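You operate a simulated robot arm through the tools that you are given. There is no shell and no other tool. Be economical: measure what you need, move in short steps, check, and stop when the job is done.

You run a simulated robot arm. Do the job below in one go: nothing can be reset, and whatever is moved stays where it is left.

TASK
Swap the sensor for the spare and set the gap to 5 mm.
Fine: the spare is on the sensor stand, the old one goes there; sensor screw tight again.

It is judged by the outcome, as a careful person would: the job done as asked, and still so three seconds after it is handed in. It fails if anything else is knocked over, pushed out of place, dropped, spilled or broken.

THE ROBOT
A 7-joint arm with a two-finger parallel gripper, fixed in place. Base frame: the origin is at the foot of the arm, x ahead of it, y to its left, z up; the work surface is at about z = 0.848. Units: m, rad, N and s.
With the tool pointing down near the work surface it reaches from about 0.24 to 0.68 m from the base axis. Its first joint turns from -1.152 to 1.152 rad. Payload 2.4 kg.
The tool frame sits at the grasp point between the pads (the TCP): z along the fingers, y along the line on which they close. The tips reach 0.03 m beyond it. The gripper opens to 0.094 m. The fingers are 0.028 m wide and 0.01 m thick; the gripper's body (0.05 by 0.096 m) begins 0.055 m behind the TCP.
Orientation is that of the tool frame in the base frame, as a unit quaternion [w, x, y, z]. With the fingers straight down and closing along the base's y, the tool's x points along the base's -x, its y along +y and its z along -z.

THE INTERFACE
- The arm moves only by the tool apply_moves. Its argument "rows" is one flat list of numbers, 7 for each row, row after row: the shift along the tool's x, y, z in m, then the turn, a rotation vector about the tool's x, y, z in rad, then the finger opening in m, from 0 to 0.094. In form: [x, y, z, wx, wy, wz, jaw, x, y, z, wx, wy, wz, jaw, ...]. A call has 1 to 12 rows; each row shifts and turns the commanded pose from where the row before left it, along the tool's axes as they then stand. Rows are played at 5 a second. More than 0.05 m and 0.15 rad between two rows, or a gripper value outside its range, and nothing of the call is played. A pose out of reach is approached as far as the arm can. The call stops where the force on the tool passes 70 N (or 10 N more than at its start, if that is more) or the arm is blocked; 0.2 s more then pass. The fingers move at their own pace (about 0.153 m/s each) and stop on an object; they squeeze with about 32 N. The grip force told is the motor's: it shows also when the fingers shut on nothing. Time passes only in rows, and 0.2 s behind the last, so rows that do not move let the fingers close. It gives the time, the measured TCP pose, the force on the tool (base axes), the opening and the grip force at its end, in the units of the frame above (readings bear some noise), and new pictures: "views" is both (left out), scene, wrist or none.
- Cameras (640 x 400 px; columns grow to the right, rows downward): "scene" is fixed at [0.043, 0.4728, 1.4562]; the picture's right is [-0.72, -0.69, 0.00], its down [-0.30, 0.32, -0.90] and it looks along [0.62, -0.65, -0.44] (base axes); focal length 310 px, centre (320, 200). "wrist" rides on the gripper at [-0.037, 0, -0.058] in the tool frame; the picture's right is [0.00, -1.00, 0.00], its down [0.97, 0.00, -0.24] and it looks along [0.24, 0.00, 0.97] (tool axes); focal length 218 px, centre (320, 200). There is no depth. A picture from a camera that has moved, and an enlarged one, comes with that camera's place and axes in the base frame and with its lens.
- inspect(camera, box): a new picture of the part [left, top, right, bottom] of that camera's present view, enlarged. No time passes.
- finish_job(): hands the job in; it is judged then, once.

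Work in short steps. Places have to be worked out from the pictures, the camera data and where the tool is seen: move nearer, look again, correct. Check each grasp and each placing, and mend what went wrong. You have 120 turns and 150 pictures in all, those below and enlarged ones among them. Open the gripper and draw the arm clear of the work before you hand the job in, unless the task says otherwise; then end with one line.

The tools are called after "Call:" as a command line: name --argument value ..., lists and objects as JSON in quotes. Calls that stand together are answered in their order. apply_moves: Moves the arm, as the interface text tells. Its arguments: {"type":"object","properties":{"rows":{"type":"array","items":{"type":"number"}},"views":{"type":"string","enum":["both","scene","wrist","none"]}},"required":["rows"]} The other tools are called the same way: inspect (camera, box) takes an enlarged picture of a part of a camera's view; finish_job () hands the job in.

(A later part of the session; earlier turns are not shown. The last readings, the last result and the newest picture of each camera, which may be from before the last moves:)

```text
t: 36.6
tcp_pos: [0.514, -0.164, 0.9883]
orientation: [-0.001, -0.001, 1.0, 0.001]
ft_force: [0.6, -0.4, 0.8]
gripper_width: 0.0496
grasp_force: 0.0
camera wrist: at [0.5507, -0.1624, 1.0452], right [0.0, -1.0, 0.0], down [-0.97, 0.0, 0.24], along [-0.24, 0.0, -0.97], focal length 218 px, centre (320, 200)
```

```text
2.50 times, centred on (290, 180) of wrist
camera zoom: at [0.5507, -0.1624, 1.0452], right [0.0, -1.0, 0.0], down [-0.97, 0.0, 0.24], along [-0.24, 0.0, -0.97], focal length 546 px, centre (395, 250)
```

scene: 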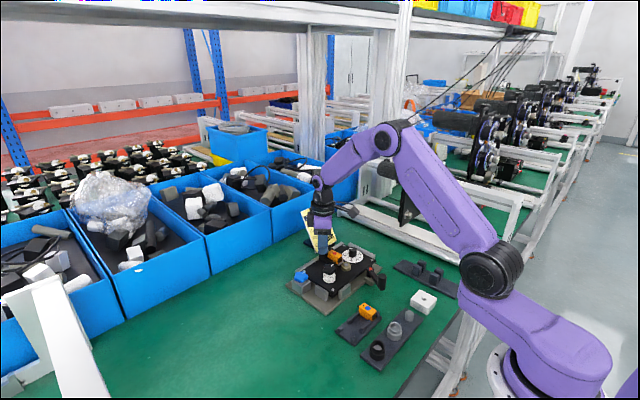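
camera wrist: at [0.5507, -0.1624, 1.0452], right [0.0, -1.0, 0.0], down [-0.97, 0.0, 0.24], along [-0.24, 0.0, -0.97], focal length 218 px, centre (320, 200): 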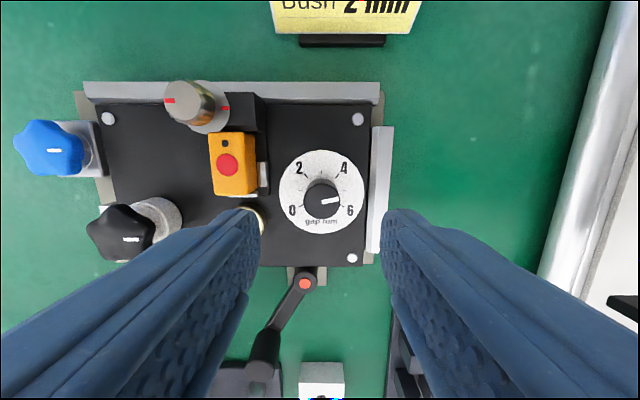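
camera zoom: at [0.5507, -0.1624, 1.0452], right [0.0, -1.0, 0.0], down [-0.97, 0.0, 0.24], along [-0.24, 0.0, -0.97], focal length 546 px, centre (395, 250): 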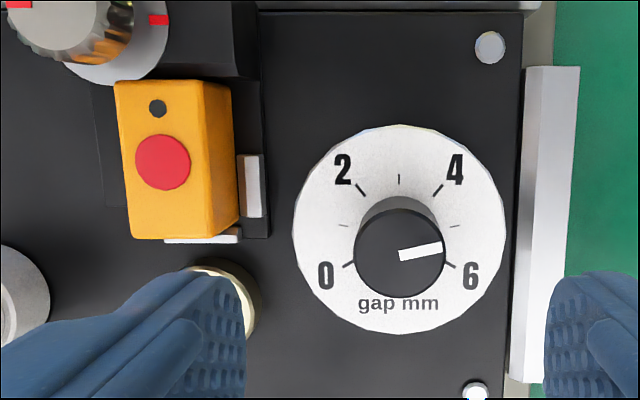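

The pointer is at about 80°, which is 5 mm, and the sensor carriage moved to +x by about 3 mm. Now I'll go to the sensor at about (0.539, -0.104) and lower around it.

Call:
apply_moves --rows '[-0.0115, 0.03, 0, 0, 0, 0, 0.044, -0.0115, 0.0295, 0, 0, 0, 0, 0.044, 0, 0, 0.03, 0, 0, 0, 0.044, 0, 0, 0.022, 0, 0, 0, 0.044, 0, 0, 0, 0, 0, 0, 0.044]' --views "wrist"

Call:
inspect --camera "wrist" --box '[250, 150, 390, 330]'

Call:
inspect --camera "scene" --box '[310, 225, 390, 290]'

```text
t: 37.8
tcp_pos: [0.5366, -0.1043, 0.9373]
orientation: [0.0, -0.001, 1.0, 0.001]
ft_force: [-0.4, 1.0, -0.2]
gripper_width: 0.0442
grasp_force: 0.0
camera wrist: at [0.5737, -0.1029, 0.9939], right [0.0, -1.0, 0.0], down [-0.97, 0.0, 0.24], along [-0.24, 0.0, -0.97], focal length 218 px, centre (320, 200)
```

wrist: 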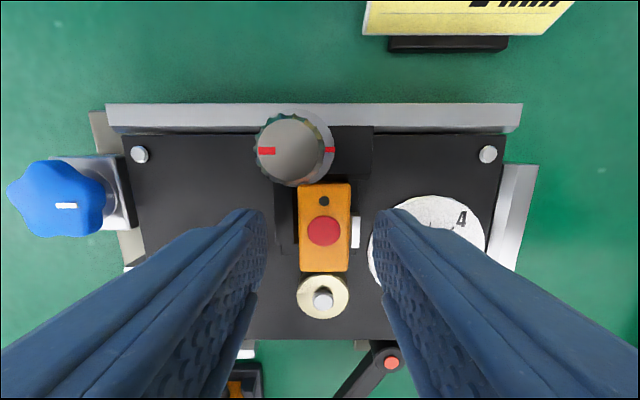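

```text
2.22 times, centred on (320, 240) of wrist
camera zoom: at [0.5737, -0.1029, 0.9939], right [0.0, -1.0, 0.0], down [-0.97, 0.0, 0.24], along [-0.24, 0.0, -0.97], focal length 485 px, centre (320, 111)
```

zoom: 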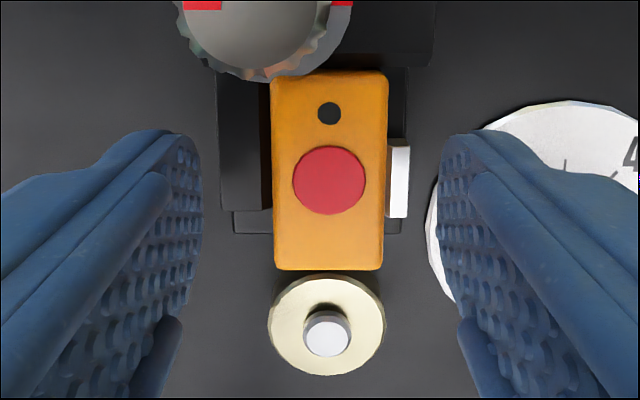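

```text
6.15 times, centred on (350, 258) of scene
camera zoom: at [0.043, 0.4728, 1.4562], right [-0.72, -0.69, 0.0], down [-0.3, 0.32, -0.9], along [0.62, -0.65, -0.44], focal length 1908 px, centre (135, -154)
```

zoom: 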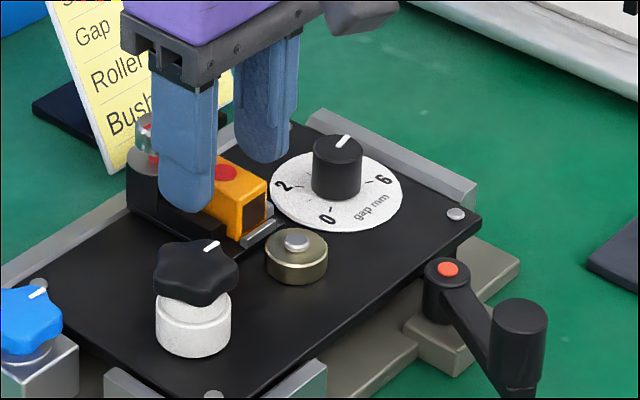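

Well centred. I'll lower another 11 mm and close on the sensor.

Call:
apply_moves --rows '[0, 0, 0.0105, 0, 0, 0, 0.044, 0, 0, 0, 0, 0, 0, 0.012, 0, 0, 0, 0, 0, 0, 0.012]' --views "none"

Call:
inspect --camera "scene" --box '[310, 225, 390, 290]'

```text
t: 38.6
tcp_pos: [0.5368, -0.1053, 0.9265]
orientation: [-0.001, 0.0, 1.0, 0.001]
ft_force: [-0.5, -4.9, 0.3]
gripper_width: 0.0208
grasp_force: 31.9
```

```text
6.15 times, centred on (350, 258) of scene
camera zoom: at [0.043, 0.4727, 1.4563], right [-0.72, -0.69, 0.0], down [-0.3, 0.32, -0.9], along [0.62, -0.65, -0.44], focal length 1908 px, centre (135, -154)
```

zoom: 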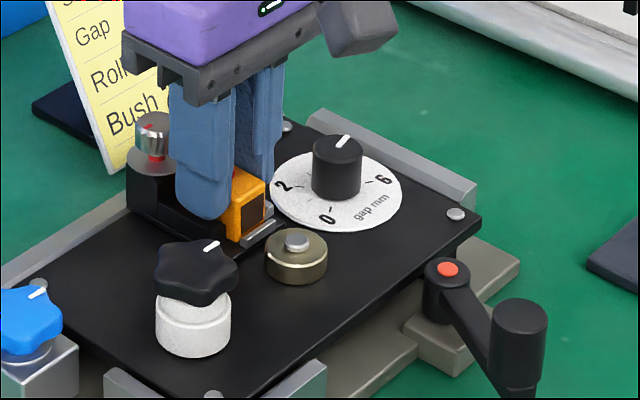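

Gripped at 20.8 mm. I'll try a gentle 2 mm lift and watch the force.

Call:
apply_moves --rows '[0, -0.001, -0.001, 0, 0, 0, 0.012, 0, 0, -0.001, 0, 0, 0, 0.012, 0, 0, 0, 0, 0, 0, 0.012]' --views "none"

```text
t: 39.4
tcp_pos: [0.5374, -0.1054, 0.9289]
orientation: [-0.001, 0.0, 1.0, 0.001]
ft_force: [-0.9, 0.3, 0.4]
gripper_width: 0.021
grasp_force: 31.5
```

No resistance. I'll lift a bit more, in small steps.

Call:
apply_moves --rows '[0, 0, -0.002, 0, 0, 0, 0.012, 0, 0, -0.002, 0, 0, 0, 0.012, 0, 0, -0.002, 0, 0, 0, 0.012, 0, 0, 0, 0, 0, 0, 0.012]' --views "wrist"

Call:
inspect --camera "scene" --box '[310, 225, 390, 290]'

```text
t: 40.4
tcp_pos: [0.5377, -0.1065, 0.9326]
orientation: [-0.001, 0.0, 1.0, 0.001]
ft_force: [0.2, -0.4, -0.7]
gripper_width: 0.021
grasp_force: 32.0
camera wrist: at [0.574, -0.104, 0.9911], right [0.0, -1.0, 0.0], down [-0.97, 0.0, 0.24], along [-0.24, 0.0, -0.97], focal length 218 px, centre (320, 200)
```

wrist: 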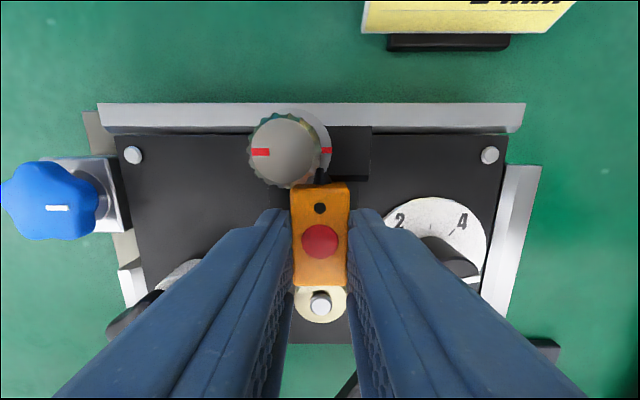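

```text
6.15 times, centred on (350, 258) of scene
camera zoom: at [0.043, 0.4728, 1.4562], right [-0.72, -0.69, 0.0], down [-0.3, 0.32, -0.9], along [0.62, -0.65, -0.44], focal length 1908 px, centre (135, -154)
```

zoom: 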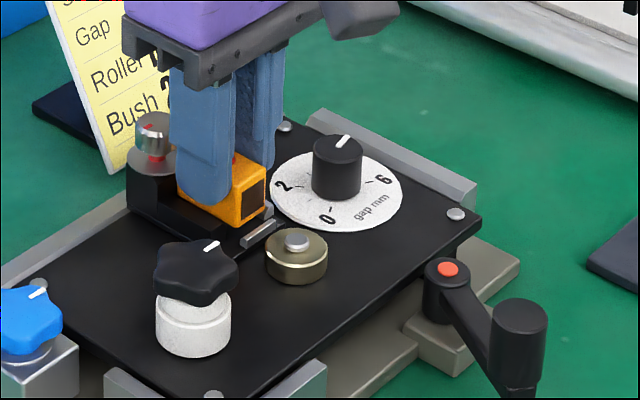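

It's coming out freely and the stub is now visible. I'll keep lifting slowly until clear of the screw.

Call:
apply_moves --rows '[0, 0, -0.003, 0, 0, 0, 0.012, 0, 0, -0.003, 0, 0, 0, 0.012, 0, 0, -0.003, 0, 0, 0, 0.012, 0, 0, -0.005, 0, 0, 0, 0.012, 0, 0, -0.01, 0, 0, 0, 0.012, 0, 0, -0.02, 0, 0, 0, 0.012, 0, 0, -0.02, 0, 0, 0, 0.012, 0, 0, 0, 0, 0, 0, 0.012]' --views "wrist"

Call:
inspect --camera "scene" --box '[310, 215, 390, 290]'

Call:
inspect --camera "wrist" --box '[240, 120, 400, 300]'

```text
t: 42.2
tcp_pos: [0.5369, -0.1059, 0.9988]
orientation: [-0.001, 0.0, 1.0, 0.001]
ft_force: [0.6, 0.1, 0.1]
gripper_width: 0.0209
grasp_force: 32.0
camera wrist: at [0.5734, -0.1046, 1.055], right [0.0, -1.0, 0.0], down [-0.97, 0.0, 0.24], along [-0.24, 0.0, -0.97], focal length 218 px, centre (320, 200)
```

wrist: 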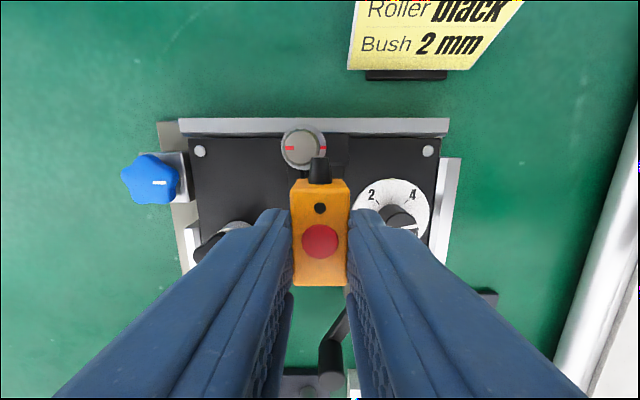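

```text
5.33 times, centred on (350, 252) of scene
camera zoom: at [0.043, 0.4728, 1.4562], right [-0.72, -0.69, 0.0], down [-0.3, 0.32, -0.9], along [0.62, -0.65, -0.44], focal length 1653 px, centre (160, -80)
```

zoom: 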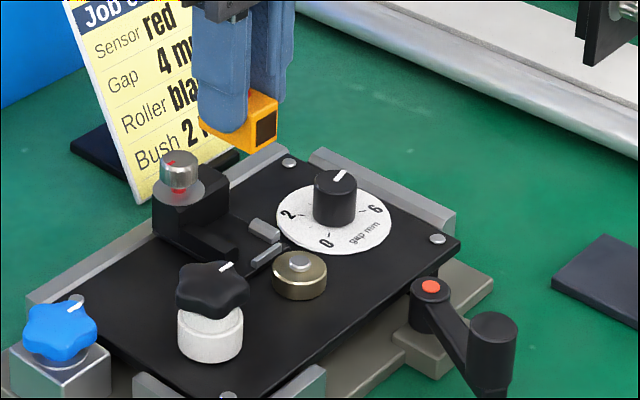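

```text
2.22 times, centred on (320, 210) of wrist
camera zoom: at [0.5734, -0.1046, 1.055], right [0.0, -1.0, 0.0], down [-0.97, 0.0, 0.24], along [-0.24, 0.0, -0.97], focal length 485 px, centre (320, 178)
```

zoom: 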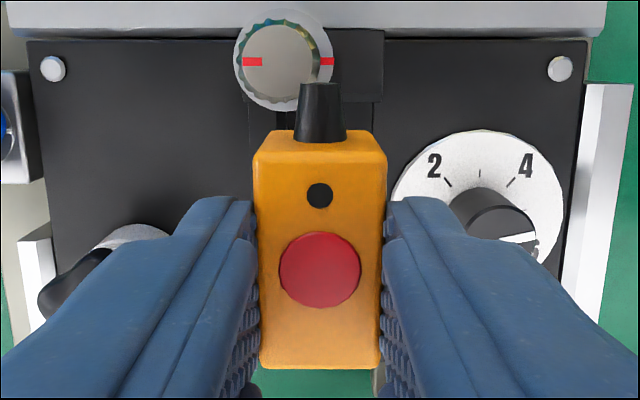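

The red sensor is out and held square. The left slot should be near y = +0.037, x = 0.356. I'll carry it above there and look.

Call:
apply_moves --rows '[0.0365, 0.0286, 0, 0, 0, 0, 0.012, 0.0365, 0.0286, 0, 0, 0, 0, 0.012, 0.0365, 0.0286, 0, 0, 0, 0, 0.012, 0.0365, 0.0286, 0, 0, 0, 0, 0.012, 0.0365, 0.0286, 0, 0, 0, 0, 0.012, 0, 0, 0.04, 0, 0, 0, 0.012, 0, 0, 0, 0, 0, 0, 0.012]' --views "wrist"

Call:
inspect --camera "wrist" --box '[220, 130, 440, 310]'

Call:
inspect --camera "scene" --box '[310, 270, 400, 350]'

```text
t: 43.8
tcp_pos: [0.353, 0.0375, 0.9573]
orientation: [-0.001, 0.0, 1.0, 0.001]
ft_force: [-0.3, -0.3, -0.4]
gripper_width: 0.0211
grasp_force: 32.3
camera wrist: at [0.39, 0.0392, 1.0146], right [0.0, -1.0, 0.0], down [-0.97, 0.0, 0.24], along [-0.24, 0.0, -0.97], focal length 218 px, centre (320, 200)
```

wrist: 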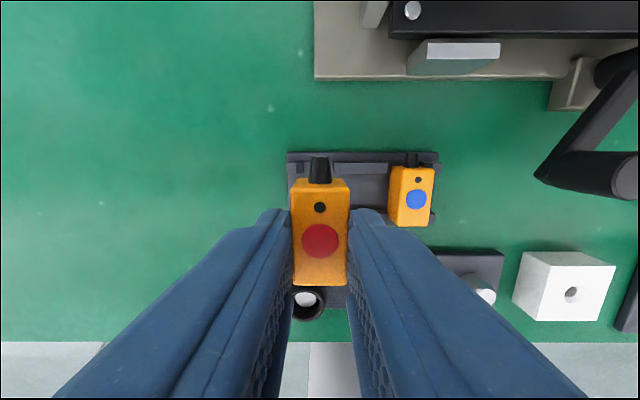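

```text
2.22 times, centred on (330, 220) of wrist
camera zoom: at [0.39, 0.0392, 1.0146], right [0.0, -1.0, 0.0], down [-0.97, 0.0, 0.24], along [-0.24, 0.0, -0.97], focal length 485 px, centre (298, 156)
```

zoom: 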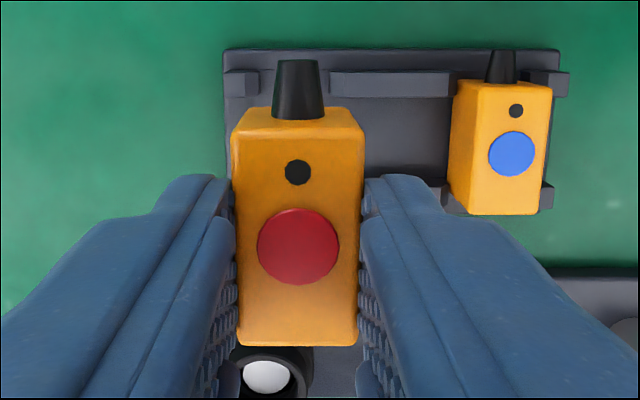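

```text
5.00 times, centred on (355, 310) of scene
camera zoom: at [0.043, 0.4728, 1.4562], right [-0.72, -0.69, 0.0], down [-0.3, 0.32, -0.9], along [0.62, -0.65, -0.44], focal length 1550 px, centre (145, -350)
```

zoom: 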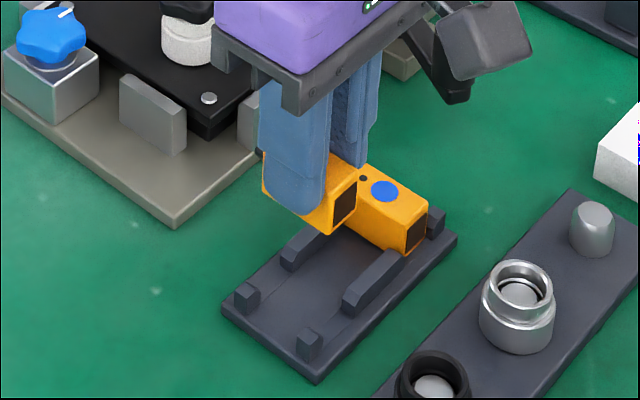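

The slot seems to be slightly to +y of the held sensor. I'll zoom in for finer alignment.

Call:
inspect --camera "wrist" --box '[280, 140, 380, 200]'

```text
6.40 times, centred on (330, 170) of wrist
camera zoom: at [0.39, 0.0392, 1.0146], right [0.0, -1.0, 0.0], down [-0.97, 0.0, 0.24], along [-0.24, 0.0, -0.97], focal length 1397 px, centre (256, 392)
```

zoom: 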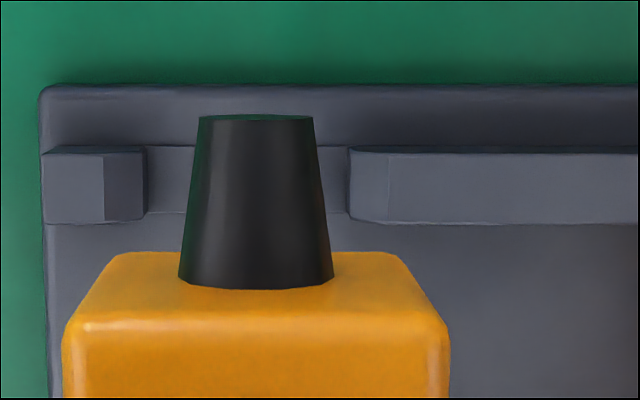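

The sensor needs +0.8 mm in y and +1 mm in x. I'll apply that and lower most of the way.

Call:
apply_moves --rows '[-0.001, 0.0008, 0, 0, 0, 0, 0.012, 0, 0, 0.025, 0, 0, 0, 0.012, 0, 0, 0.024, 0, 0, 0, 0.012, 0, 0, 0, 0, 0, 0, 0.012]' --views "wrist"

Call:
inspect --camera "wrist" --box '[270, 140, 370, 200]'

Call:
inspect --camera "scene" --box '[310, 280, 400, 350]'

```text
t: 44.8
tcp_pos: [0.3552, 0.0381, 0.9085]
orientation: [0.0, 0.001, 1.0, 0.001]
ft_force: [-1.4, -0.3, -0.5]
gripper_width: 0.0208
grasp_force: 32.1
camera wrist: at [0.392, 0.0395, 0.9656], right [0.0, -1.0, 0.0], down [-0.97, 0.0, 0.24], along [-0.24, 0.0, -0.97], focal length 218 px, centre (320, 200)
```

wrist: 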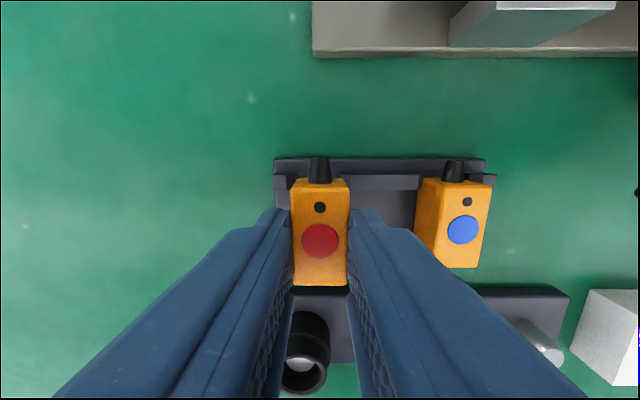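

```text
6.40 times, centred on (320, 170) of wrist
camera zoom: at [0.392, 0.0395, 0.9656], right [0.0, -1.0, 0.0], down [-0.97, 0.0, 0.24], along [-0.24, 0.0, -0.97], focal length 1397 px, centre (320, 392)
```

zoom: 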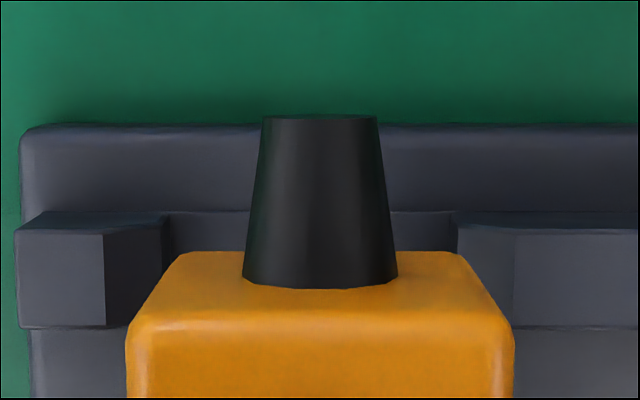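

```text
5.71 times, centred on (355, 315) of scene
camera zoom: at [0.043, 0.4728, 1.4562], right [-0.72, -0.69, 0.0], down [-0.3, 0.32, -0.9], along [0.62, -0.65, -0.44], focal length 1771 px, centre (120, -457)
```

zoom: 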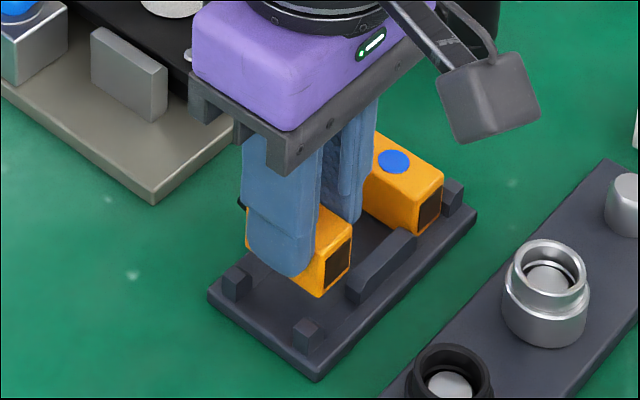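

The slot centre is still about 0.6 mm to +y. I'll correct and lower gently in 2 mm steps.

Call:
apply_moves --rows '[0, 0.0006, 0, 0, 0, 0, 0.012, 0, 0, 0.004, 0, 0, 0, 0.012, 0, 0, 0.003, 0, 0, 0, 0.012, 0, 0, 0.002, 0, 0, 0, 0.012, 0, 0, 0.002, 0, 0, 0, 0.012, 0, 0, 0, 0, 0, 0, 0.012]' --views "wrist"

Call:
inspect --camera "scene" --box '[310, 280, 400, 350]'

Call:
inspect --camera "wrist" --box '[270, 140, 370, 200]'

```text
t: 46.2
tcp_pos: [0.3562, 0.0388, 0.8988]
orientation: [-0.001, 0.0, 1.0, 0.001]
ft_force: [-0.7, 0.3, 0.0]
gripper_width: 0.0207
grasp_force: 31.8
camera wrist: at [0.3924, 0.0402, 0.9553], right [0.0, -1.0, 0.0], down [-0.97, 0.0, 0.24], along [-0.24, 0.0, -0.97], focal length 218 px, centre (320, 200)
```

wrist: 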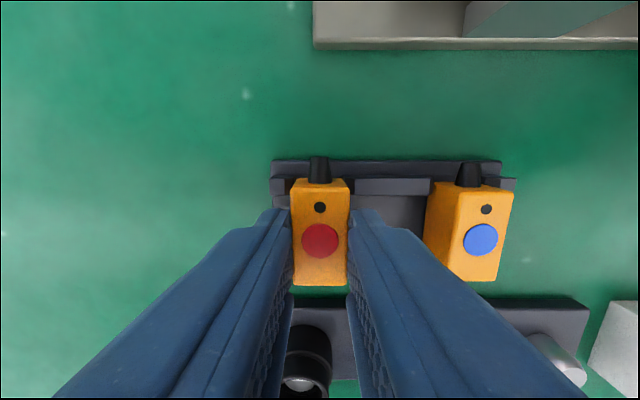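

```text
5.71 times, centred on (355, 315) of scene
camera zoom: at [0.043, 0.4728, 1.4562], right [-0.72, -0.69, 0.0], down [-0.3, 0.32, -0.9], along [0.62, -0.65, -0.44], focal length 1771 px, centre (120, -457)
```

zoom: 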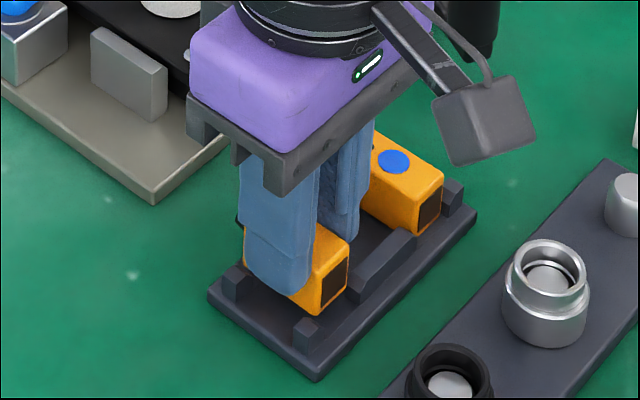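

```text
6.40 times, centred on (320, 170) of wrist
camera zoom: at [0.3924, 0.0402, 0.9553], right [0.0, -1.0, 0.0], down [-0.97, 0.0, 0.24], along [-0.24, 0.0, -0.97], focal length 1397 px, centre (320, 392)
```

zoom: 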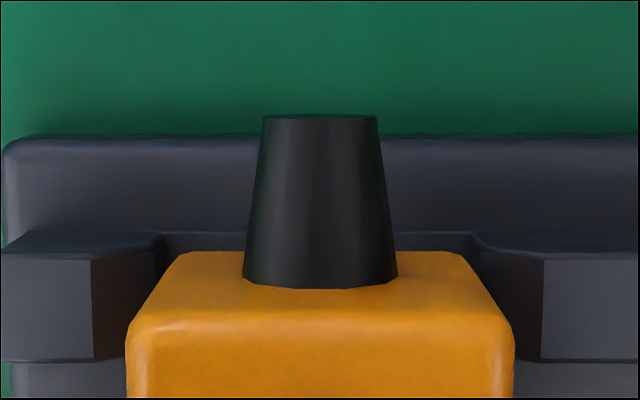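

Well centred now. I'll lower on in 1 mm steps until contact.

Call:
apply_moves --rows '[0, 0.0002, 0.001, 0, 0, 0, 0.012, 0, 0, 0.001, 0, 0, 0, 0.012, 0, 0, 0.001, 0, 0, 0, 0.012, 0, 0, 0.001, 0, 0, 0, 0.012, 0, 0, 0, 0, 0, 0, 0.012]' --views "none"

```text
t: 47.4
tcp_pos: [0.3557, 0.0387, 0.8946]
orientation: [-0.001, 0.0, 1.0, 0.001]
ft_force: [0.3, -0.6, -0.8]
gripper_width: 0.0208
grasp_force: 32.4
```

Call:
apply_moves --rows '[0, 0, 0.001, 0, 0, 0, 0.012, 0, 0, 0.001, 0, 0, 0, 0.012, 0, 0, 0, 0, 0, 0, 0.012]' --views "none"

Call:
inspect --camera "scene" --box '[330, 295, 380, 340]'

```text
t: 48.2
tcp_pos: [0.3564, 0.0393, 0.8921]
orientation: [-0.001, 0.0, 1.0, 0.0]
ft_force: [0.9, 0.0, -0.9]
gripper_width: 0.0212
grasp_force: 31.9
```

```text
8.89 times, centred on (355, 318) of scene
camera zoom: at [0.043, 0.4728, 1.4562], right [-0.72, -0.69, 0.0], down [-0.3, 0.32, -0.9], along [0.62, -0.65, -0.44], focal length 2755 px, centre (9, -844)
```

zoom: 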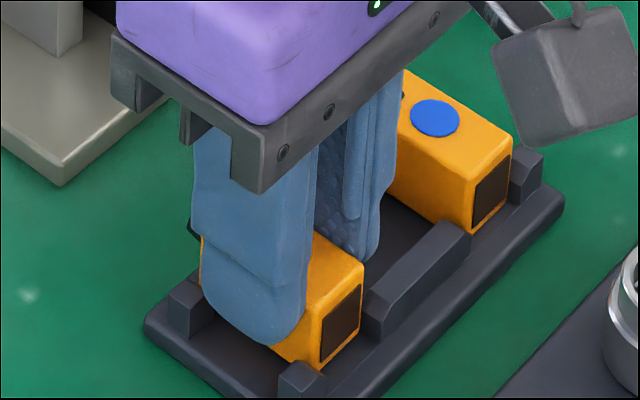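

No contact yet. I'll continue a few more 1 mm steps.

Call:
apply_moves --rows '[0, 0, 0.001, 0, 0, 0, 0.012, 0, 0, 0.001, 0, 0, 0, 0.012, 0, 0, 0, 0, 0, 0, 0.012]' --views "none"

```text
t: 49.0
tcp_pos: [0.356, 0.0388, 0.891]
orientation: [0.0, 0.0, 1.0, 0.001]
ft_force: [-2.2, -1.2, 31.5]
gripper_width: 0.0209
grasp_force: 31.6
```

Contact at 31 N. I'll ease off slightly and inspect before releasing.

Call:
apply_moves --rows '[0, 0, -0.0012, 0, 0, 0, 0.012, 0, 0, 0, 0, 0, 0, 0.012]' --views "wrist"

Call:
inspect --camera "scene" --box '[330, 295, 380, 340]'

Call:
inspect --camera "wrist" --box '[265, 150, 375, 300]'

```text
t: 49.6
tcp_pos: [0.3551, 0.039, 0.8921]
orientation: [-0.003, 0.001, 1.0, 0.002]
ft_force: [0.2, -0.4, -0.6]
gripper_width: 0.0207
grasp_force: 31.9
camera wrist: at [0.3916, 0.0408, 0.9484], right [0.0, -1.0, 0.0], down [-0.97, 0.0, 0.24], along [-0.24, 0.0, -0.97], focal length 218 px, centre (320, 200)
```

wrist: 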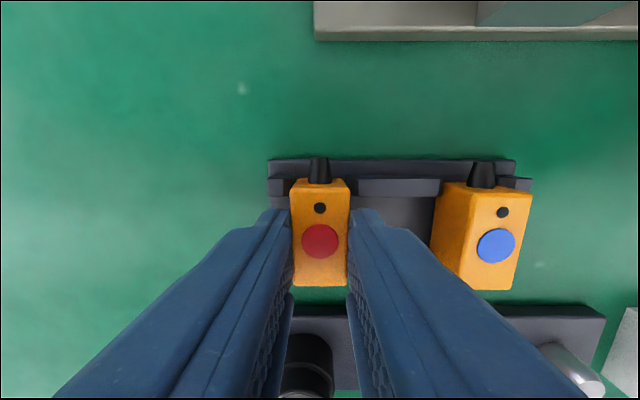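

```text
8.89 times, centred on (355, 318) of scene
camera zoom: at [0.043, 0.4728, 1.4562], right [-0.72, -0.69, 0.0], down [-0.3, 0.32, -0.9], along [0.62, -0.65, -0.44], focal length 2755 px, centre (9, -844)
```

zoom: 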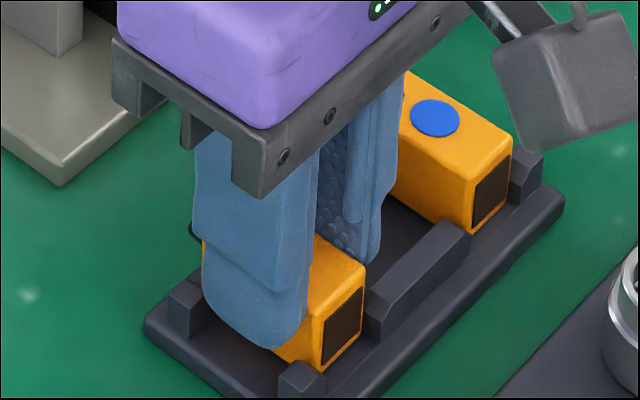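

```text
2.67 times, centred on (320, 225) of wrist
camera zoom: at [0.3916, 0.0408, 0.9484], right [0.0, -1.0, 0.0], down [-0.97, 0.0, 0.24], along [-0.24, 0.0, -0.97], focal length 582 px, centre (320, 133)
```

zoom: 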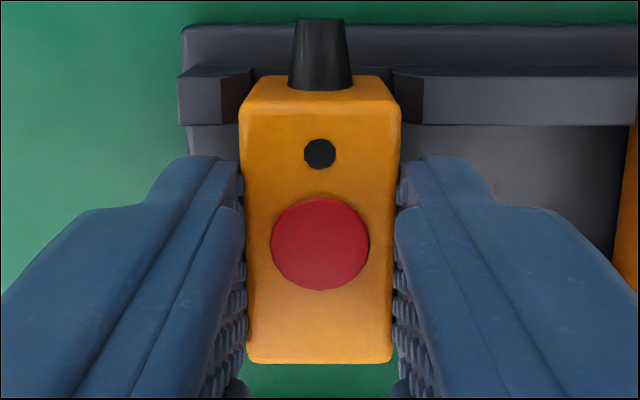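

It looks seated in the slot between post and block. I'll open only slightly, to avoid pushing on the stand's blocks, and then rise.

Call:
apply_moves --rows '[0, 0, 0, 0, 0, 0, 0.025, 0, 0, 0, 0, 0, 0, 0.025, 0, 0, -0.006, 0, 0, 0, 0.026, 0, 0, -0.01, 0, 0, 0, 0.03, 0, 0, -0.03, 0, 0, 0, 0.045, 0, 0, -0.025, 0, 0, 0, 0.045, 0, 0, 0, 0, 0, 0, 0.045]' --views "wrist"

Call:
inspect --camera "scene" --box '[320, 285, 390, 345]'

Call:
inspect --camera "wrist" --box '[260, 150, 430, 270]'

```text
t: 51.2
tcp_pos: [0.3558, 0.0399, 0.9625]
orientation: [-0.001, 0.0, 1.0, 0.001]
ft_force: [0.3, 0.0, 0.1]
gripper_width: 0.0451
grasp_force: 0.1
camera wrist: at [0.3923, 0.041, 1.0198], right [0.0, -1.0, 0.0], down [-0.97, 0.0, 0.24], along [-0.24, 0.0, -0.97], focal length 218 px, centre (320, 200)
```

wrist: 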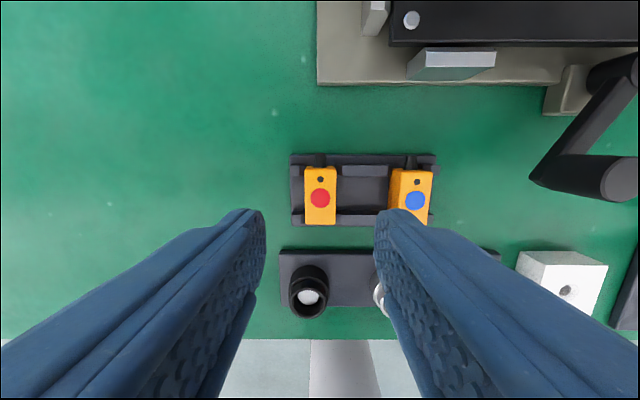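

```text
6.67 times, centred on (355, 315) of scene
camera zoom: at [0.043, 0.4728, 1.4562], right [-0.72, -0.69, 0.0], down [-0.3, 0.32, -0.9], along [0.62, -0.65, -0.44], focal length 2066 px, centre (87, -567)
```

zoom: 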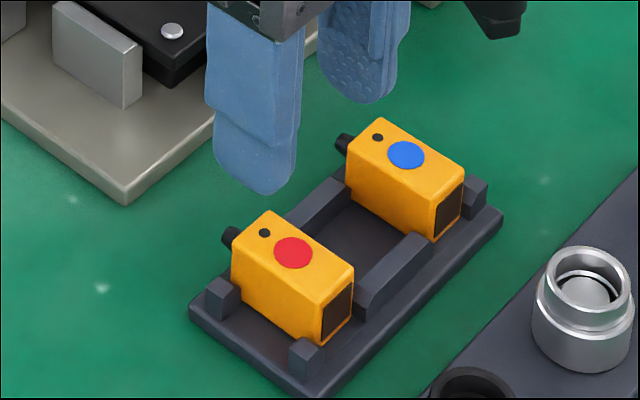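

```text
3.33 times, centred on (345, 210) of wrist
camera zoom: at [0.3923, 0.041, 1.0198], right [0.0, -1.0, 0.0], down [-0.97, 0.0, 0.24], along [-0.24, 0.0, -0.97], focal length 728 px, centre (237, 167)
```

zoom: 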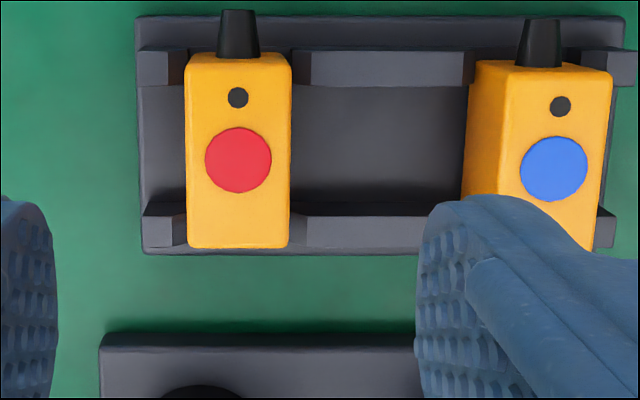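

The red sensor is seated in the left slot. Now I'll move above the blue one and centre on it.

Call:
apply_moves --rows '[0.001, -0.032, 0, 0, 0, 0, 0.045, 0.001, -0.032, 0, 0, 0, 0, 0.045, 0, 0, 0, 0, 0, 0, 0.045]' --views "wrist"

Call:
inspect --camera "wrist" --box '[260, 150, 380, 250]'

```text
t: 52.0
tcp_pos: [0.3543, -0.0243, 0.9624]
orientation: [0.0, 0.0, 1.0, 0.001]
ft_force: [0.4, -0.5, -0.6]
gripper_width: 0.045
grasp_force: 0.0
camera wrist: at [0.3901, -0.0226, 1.0191], right [0.0, -1.0, 0.0], down [-0.97, 0.0, 0.24], along [-0.24, 0.0, -0.97], focal length 218 px, centre (320, 200)
```

wrist: 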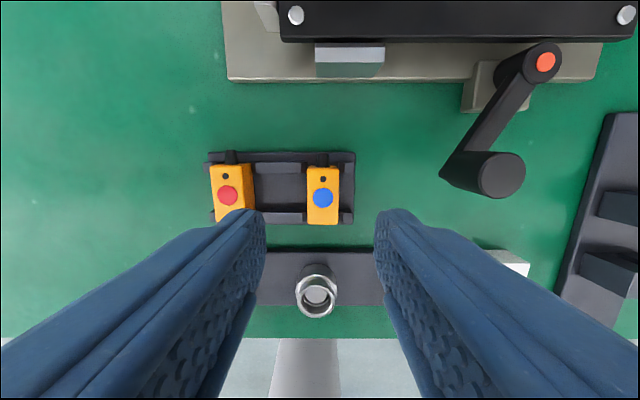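

```text
4.00 times, centred on (320, 200) of wrist
camera zoom: at [0.3901, -0.0226, 1.0191], right [0.0, -1.0, 0.0], down [-0.97, 0.0, 0.24], along [-0.24, 0.0, -0.97], focal length 873 px, centre (320, 200)
```

zoom: 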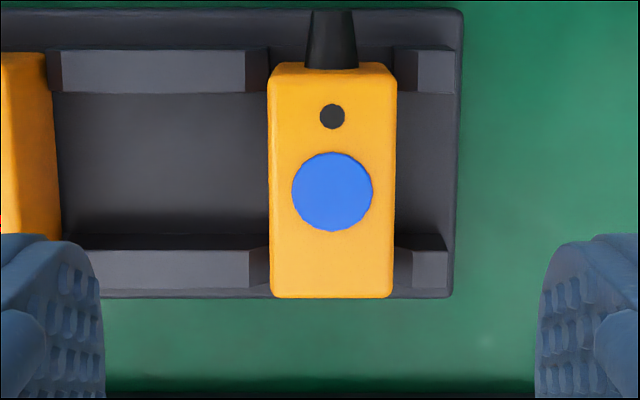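

The blue sensor is aligned in x and needs -2 mm in y. I'll correct, lower halfway with a narrower opening, and check.

Call:
apply_moves --rows '[0, -0.002, 0, 0, 0, 0, 0.036, 0, 0, 0.02, 0, 0, 0, 0.036, 0, 0, 0.02, 0, 0, 0, 0.032, 0, 0, 0, 0, 0, 0, 0.032]' --views "wrist"

Call:
inspect --camera "wrist" --box '[260, 150, 380, 300]'

```text
t: 53.0
tcp_pos: [0.3538, -0.0276, 0.9227]
orientation: [-0.001, 0.0, 1.0, 0.0]
ft_force: [0.2, -0.2, 0.3]
gripper_width: 0.0319
grasp_force: 0.0
camera wrist: at [0.3902, -0.0249, 0.9799], right [0.0, -1.0, 0.0], down [-0.97, 0.0, 0.24], along [-0.24, 0.0, -0.97], focal length 218 px, centre (320, 200)
```

wrist: 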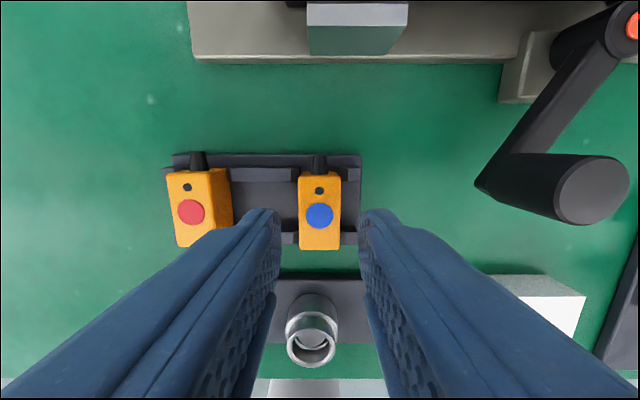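

```text
2.67 times, centred on (320, 225) of wrist
camera zoom: at [0.3902, -0.0249, 0.9799], right [0.0, -1.0, 0.0], down [-0.97, 0.0, 0.24], along [-0.24, 0.0, -0.97], focal length 582 px, centre (320, 133)
```

zoom: 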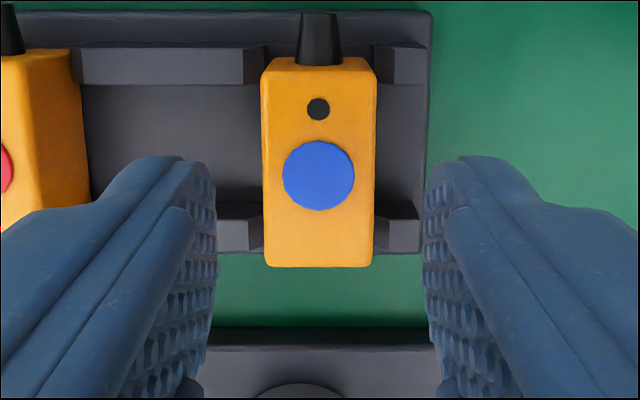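

Centred. I'll lower the rest and close.

Call:
apply_moves --rows '[0, 0.0003, 0.015, 0, 0, 0, 0.029, 0, 0, 0.01, 0, 0, 0, 0.028, 0, 0, 0.0045, 0, 0, 0, 0.028, 0, 0, 0, 0, 0, 0, 0.012, 0, 0, 0, 0, 0, 0, 0.012]' --views "wrist"

Call:
inspect --camera "wrist" --box '[265, 150, 375, 300]'

```text
t: 54.2
tcp_pos: [0.3533, -0.0258, 0.894]
orientation: [-0.002, 0.0, 1.0, 0.002]
ft_force: [-0.6, 0.6, 2.9]
gripper_width: 0.0207
grasp_force: 32.1
camera wrist: at [0.3899, -0.0248, 0.9502], right [0.0, -1.0, 0.0], down [-0.97, 0.0, 0.24], along [-0.24, 0.0, -0.97], focal length 218 px, centre (320, 200)
```

wrist: 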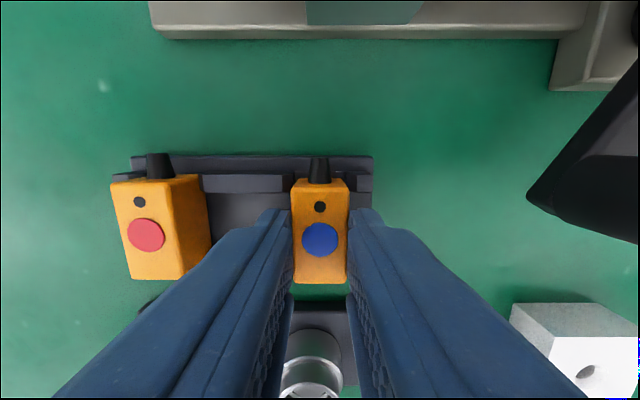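

```text
2.67 times, centred on (320, 225) of wrist
camera zoom: at [0.3899, -0.0248, 0.9502], right [0.0, -1.0, 0.0], down [-0.97, 0.0, 0.24], along [-0.24, 0.0, -0.97], focal length 582 px, centre (320, 133)
```

zoom: 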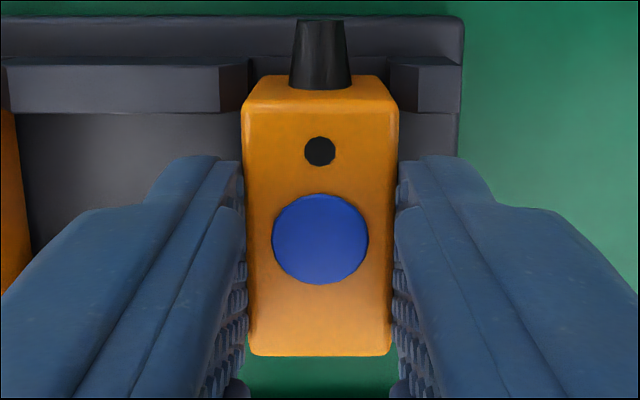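

The blue sensor is gripped squarely, nearly identically to the red. I'll lift it and carry it above the cradle.

Call:
apply_moves --rows '[0, 0, -0.005, 0, 0, 0, 0.012, 0, 0, -0.02, 0, 0, 0, 0.012, 0, 0, -0.04, 0, 0, 0, 0.012, 0, 0, -0.04, 0, 0, 0, 0.012, -0.0366, -0.0159, 0, 0, 0, 0, 0.012, -0.0366, -0.0159, 0, 0, 0, 0, 0.012, -0.0366, -0.0159, 0, 0, 0, 0, 0.012, -0.0366, -0.0159, 0, 0, 0, 0, 0.012, -0.0366, -0.0159, 0, 0, 0, 0, 0.012, 0, 0, 0, 0, 0, 0, 0.012]' --views "wrist"

Call:
inspect --camera "wrist" --box '[240, 120, 400, 300]'

Call:
inspect --camera "scene" --box '[320, 285, 390, 345]'

```text
t: 56.4
tcp_pos: [0.5371, -0.1074, 0.9985]
orientation: [-0.001, 0.0, 1.0, 0.001]
ft_force: [0.3, 1.0, 0.1]
gripper_width: 0.0208
grasp_force: 32.2
camera wrist: at [0.5733, -0.1056, 1.0549], right [0.0, -1.0, 0.0], down [-0.97, 0.0, 0.24], along [-0.24, 0.0, -0.97], focal length 218 px, centre (320, 200)
```

wrist: 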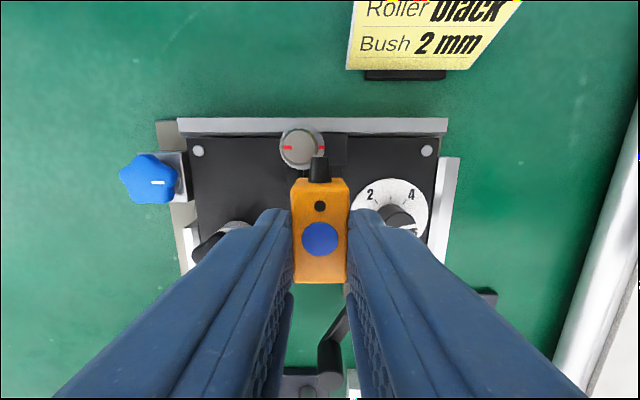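

```text
2.22 times, centred on (320, 210) of wrist
camera zoom: at [0.5733, -0.1056, 1.0549], right [0.0, -1.0, 0.0], down [-0.97, 0.0, 0.24], along [-0.24, 0.0, -0.97], focal length 485 px, centre (320, 178)
```

zoom: 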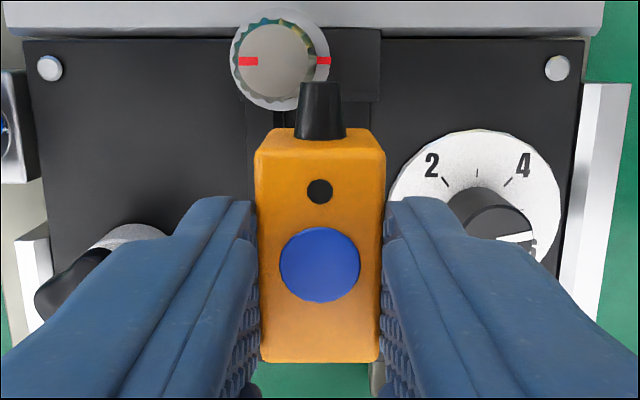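

```text
6.67 times, centred on (355, 315) of scene
camera zoom: at [0.043, 0.4728, 1.4562], right [-0.72, -0.69, 0.0], down [-0.3, 0.32, -0.9], along [0.62, -0.65, -0.44], focal length 2066 px, centre (87, -567)
```

zoom: 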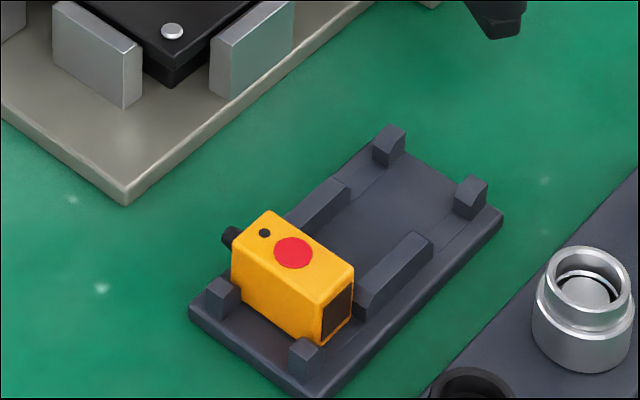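

By image comparison with the red lift-off, I need about +1.1 mm in y and about -0.7 mm in x. I'll correct and lower partway.

Call:
apply_moves --rows '[0.0007, 0.0011, 0, 0, 0, 0, 0.012, 0, 0, 0.02, 0, 0, 0, 0.012, 0, 0, 0.02, 0, 0, 0, 0.012, 0, 0, 0.014, 0, 0, 0, 0.012, 0, 0, 0, 0, 0, 0, 0.012]' --views "wrist"

Call:
inspect --camera "wrist" --box '[240, 120, 400, 300]'

Call:
inspect --camera "scene" --box '[310, 225, 390, 290]'

```text
t: 57.6
tcp_pos: [0.5346, -0.1049, 0.9435]
orientation: [0.0, -0.001, 1.0, 0.002]
ft_force: [0.2, 0.0, -1.0]
gripper_width: 0.0208
grasp_force: 31.9
camera wrist: at [0.5715, -0.1034, 0.9996], right [0.0, -1.0, 0.0], down [-0.97, 0.0, 0.24], along [-0.24, 0.0, -0.97], focal length 218 px, centre (320, 200)
```

wrist: 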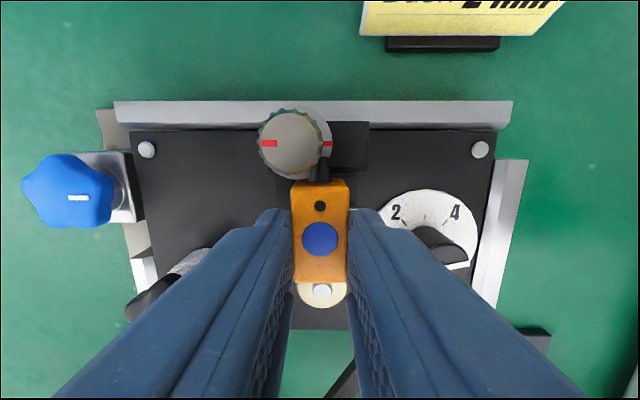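

```text
2.22 times, centred on (320, 210) of wrist
camera zoom: at [0.5715, -0.1034, 0.9996], right [0.0, -1.0, 0.0], down [-0.97, 0.0, 0.24], along [-0.24, 0.0, -0.97], focal length 485 px, centre (320, 178)
```

zoom: 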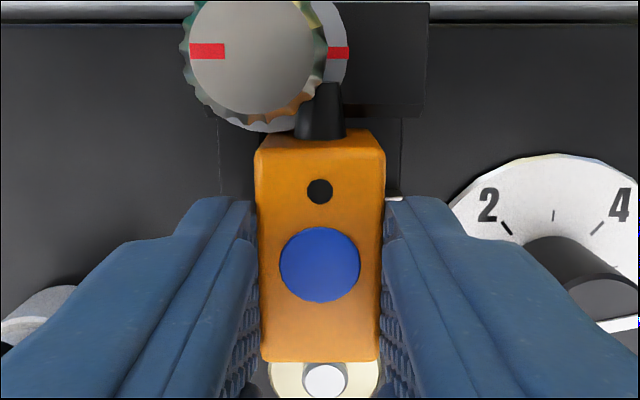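

```text
6.15 times, centred on (350, 258) of scene
camera zoom: at [0.043, 0.4728, 1.4562], right [-0.72, -0.69, 0.0], down [-0.3, 0.32, -0.9], along [0.62, -0.65, -0.44], focal length 1908 px, centre (135, -154)
```

zoom: 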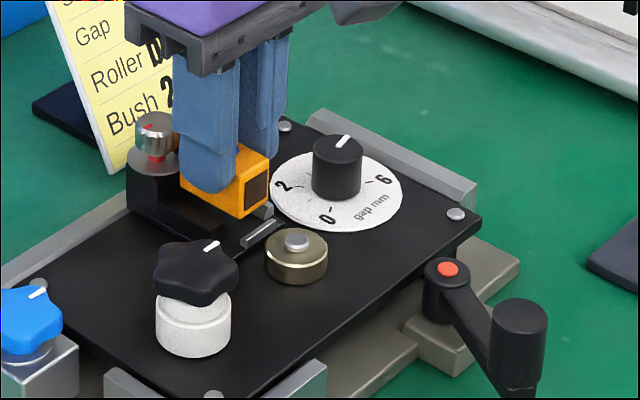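

I'll check the lateral alignment precisely against the bolts and the cradle.

Call:
inspect --camera "wrist" --box '[260, 130, 380, 205]'

Call:
inspect --camera "wrist" --box '[280, 240, 360, 320]'

```text
5.33 times, centred on (320, 168) of wrist
camera zoom: at [0.5715, -0.1034, 0.9996], right [0.0, -1.0, 0.0], down [-0.97, 0.0, 0.24], along [-0.24, 0.0, -0.97], focal length 1164 px, centre (320, 373)
```

zoom: 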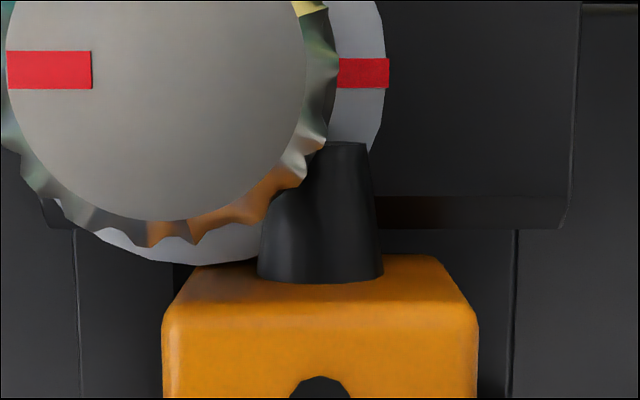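

```text
5.00 times, centred on (320, 280) of wrist
camera zoom: at [0.5715, -0.1034, 0.9996], right [0.0, -1.0, 0.0], down [-0.97, 0.0, 0.24], along [-0.24, 0.0, -0.97], focal length 1091 px, centre (320, -200)
```

zoom: 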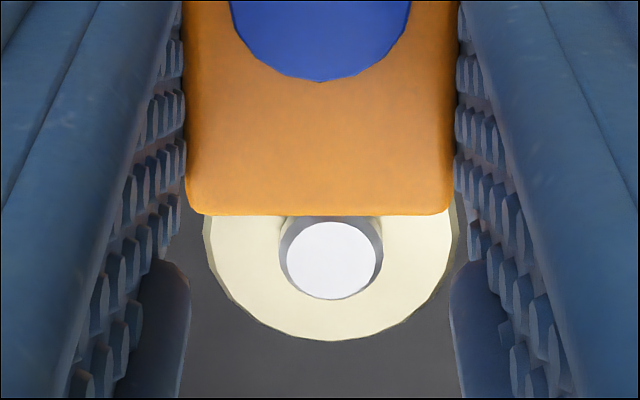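

The roller and cradle edges show the tool about 1 mm too far to +y and about 1.2 mm short in x. I'll correct, then lower gently while watching the force.

Call:
apply_moves --rows '[-0.0012, -0.001, 0, 0, 0, 0, 0.012, 0, 0, 0.002, 0, 0, 0, 0.012, 0, 0, 0.002, 0, 0, 0, 0.012, 0, 0, 0, 0, 0, 0, 0.012]' --views "wrist"

Call:
inspect --camera "wrist" --box '[280, 240, 360, 320]'

Call:
inspect --camera "wrist" --box '[260, 130, 380, 205]'

```text
t: 58.6
tcp_pos: [0.5368, -0.106, 0.9394]
orientation: [-0.001, 0.0, 1.0, 0.001]
ft_force: [-0.2, -0.2, -0.6]
gripper_width: 0.0212
grasp_force: 31.9
camera wrist: at [0.5732, -0.1043, 0.9963], right [0.0, -1.0, 0.0], down [-0.97, 0.0, 0.24], along [-0.24, 0.0, -0.97], focal length 218 px, centre (320, 200)
```

wrist: 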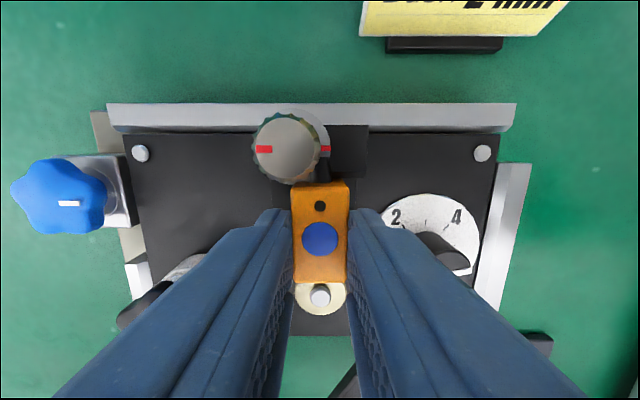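

```text
5.00 times, centred on (320, 280) of wrist
camera zoom: at [0.5732, -0.1043, 0.9963], right [0.0, -1.0, 0.0], down [-0.97, 0.0, 0.24], along [-0.24, 0.0, -0.97], focal length 1091 px, centre (320, -200)
```

zoom: 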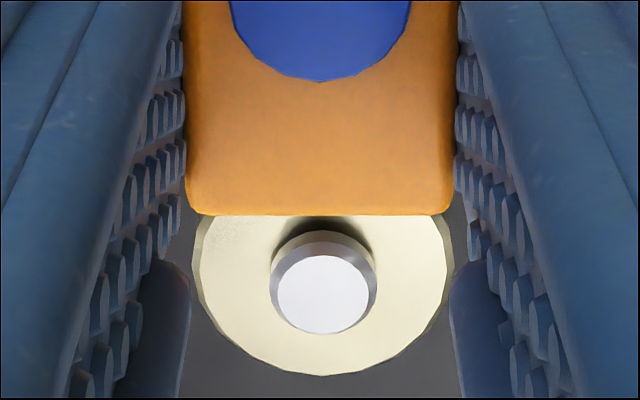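

```text
5.33 times, centred on (320, 168) of wrist
camera zoom: at [0.5732, -0.1043, 0.9963], right [0.0, -1.0, 0.0], down [-0.97, 0.0, 0.24], along [-0.24, 0.0, -0.97], focal length 1164 px, centre (320, 373)
```

zoom: 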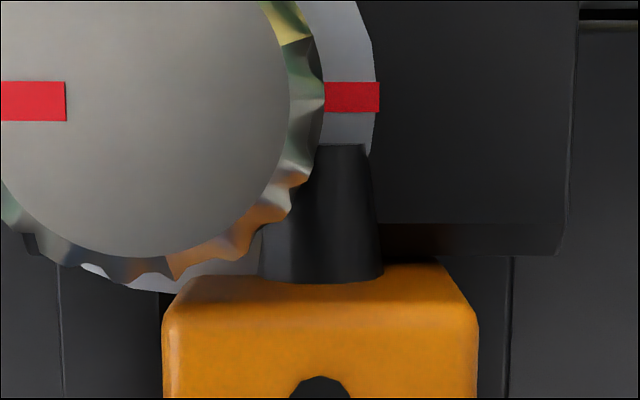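

Position now matches the seat, with the dot at x of about 0.5386. I'll lower in small steps.

Call:
apply_moves --rows '[0, 0, 0.0015, 0, 0, 0, 0.012, 0, 0, 0.0015, 0, 0, 0, 0.012, 0, 0, 0.0015, 0, 0, 0, 0.012, 0, 0, 0.0015, 0, 0, 0, 0.012, 0, 0, 0, 0, 0, 0, 0.012]' --views "none"

Call:
inspect --camera "scene" --box '[310, 225, 390, 290]'

```text
t: 59.8
tcp_pos: [0.5371, -0.1069, 0.9332]
orientation: [-0.001, 0.0, 1.0, 0.0]
ft_force: [-0.4, -0.4, -0.4]
gripper_width: 0.0207
grasp_force: 32.3
```

```text
6.15 times, centred on (350, 258) of scene
camera zoom: at [0.043, 0.4728, 1.4562], right [-0.72, -0.69, 0.0], down [-0.3, 0.32, -0.9], along [0.62, -0.65, -0.44], focal length 1908 px, centre (135, -154)
```

zoom: 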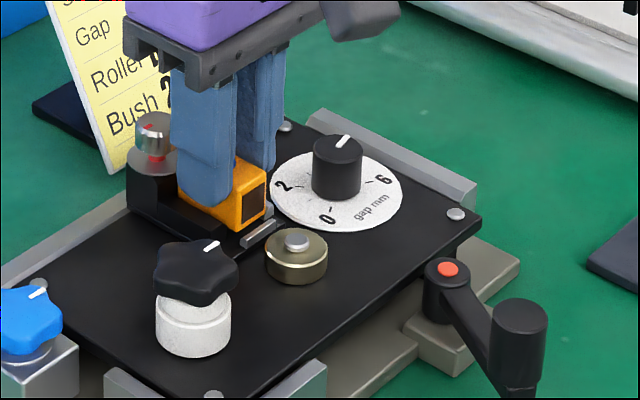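

No contact so far. I'll continue down.

Call:
apply_moves --rows '[0, 0, 0.0015, 0, 0, 0, 0.012, 0, 0, 0.0015, 0, 0, 0, 0.012, 0, 0, 0, 0, 0, 0, 0.012]' --views "none"

```text
t: 60.6
tcp_pos: [0.5375, -0.1067, 0.9308]
orientation: [-0.001, -0.001, 1.0, 0.001]
ft_force: [0.6, -0.1, -1.1]
gripper_width: 0.0209
grasp_force: 31.9
```

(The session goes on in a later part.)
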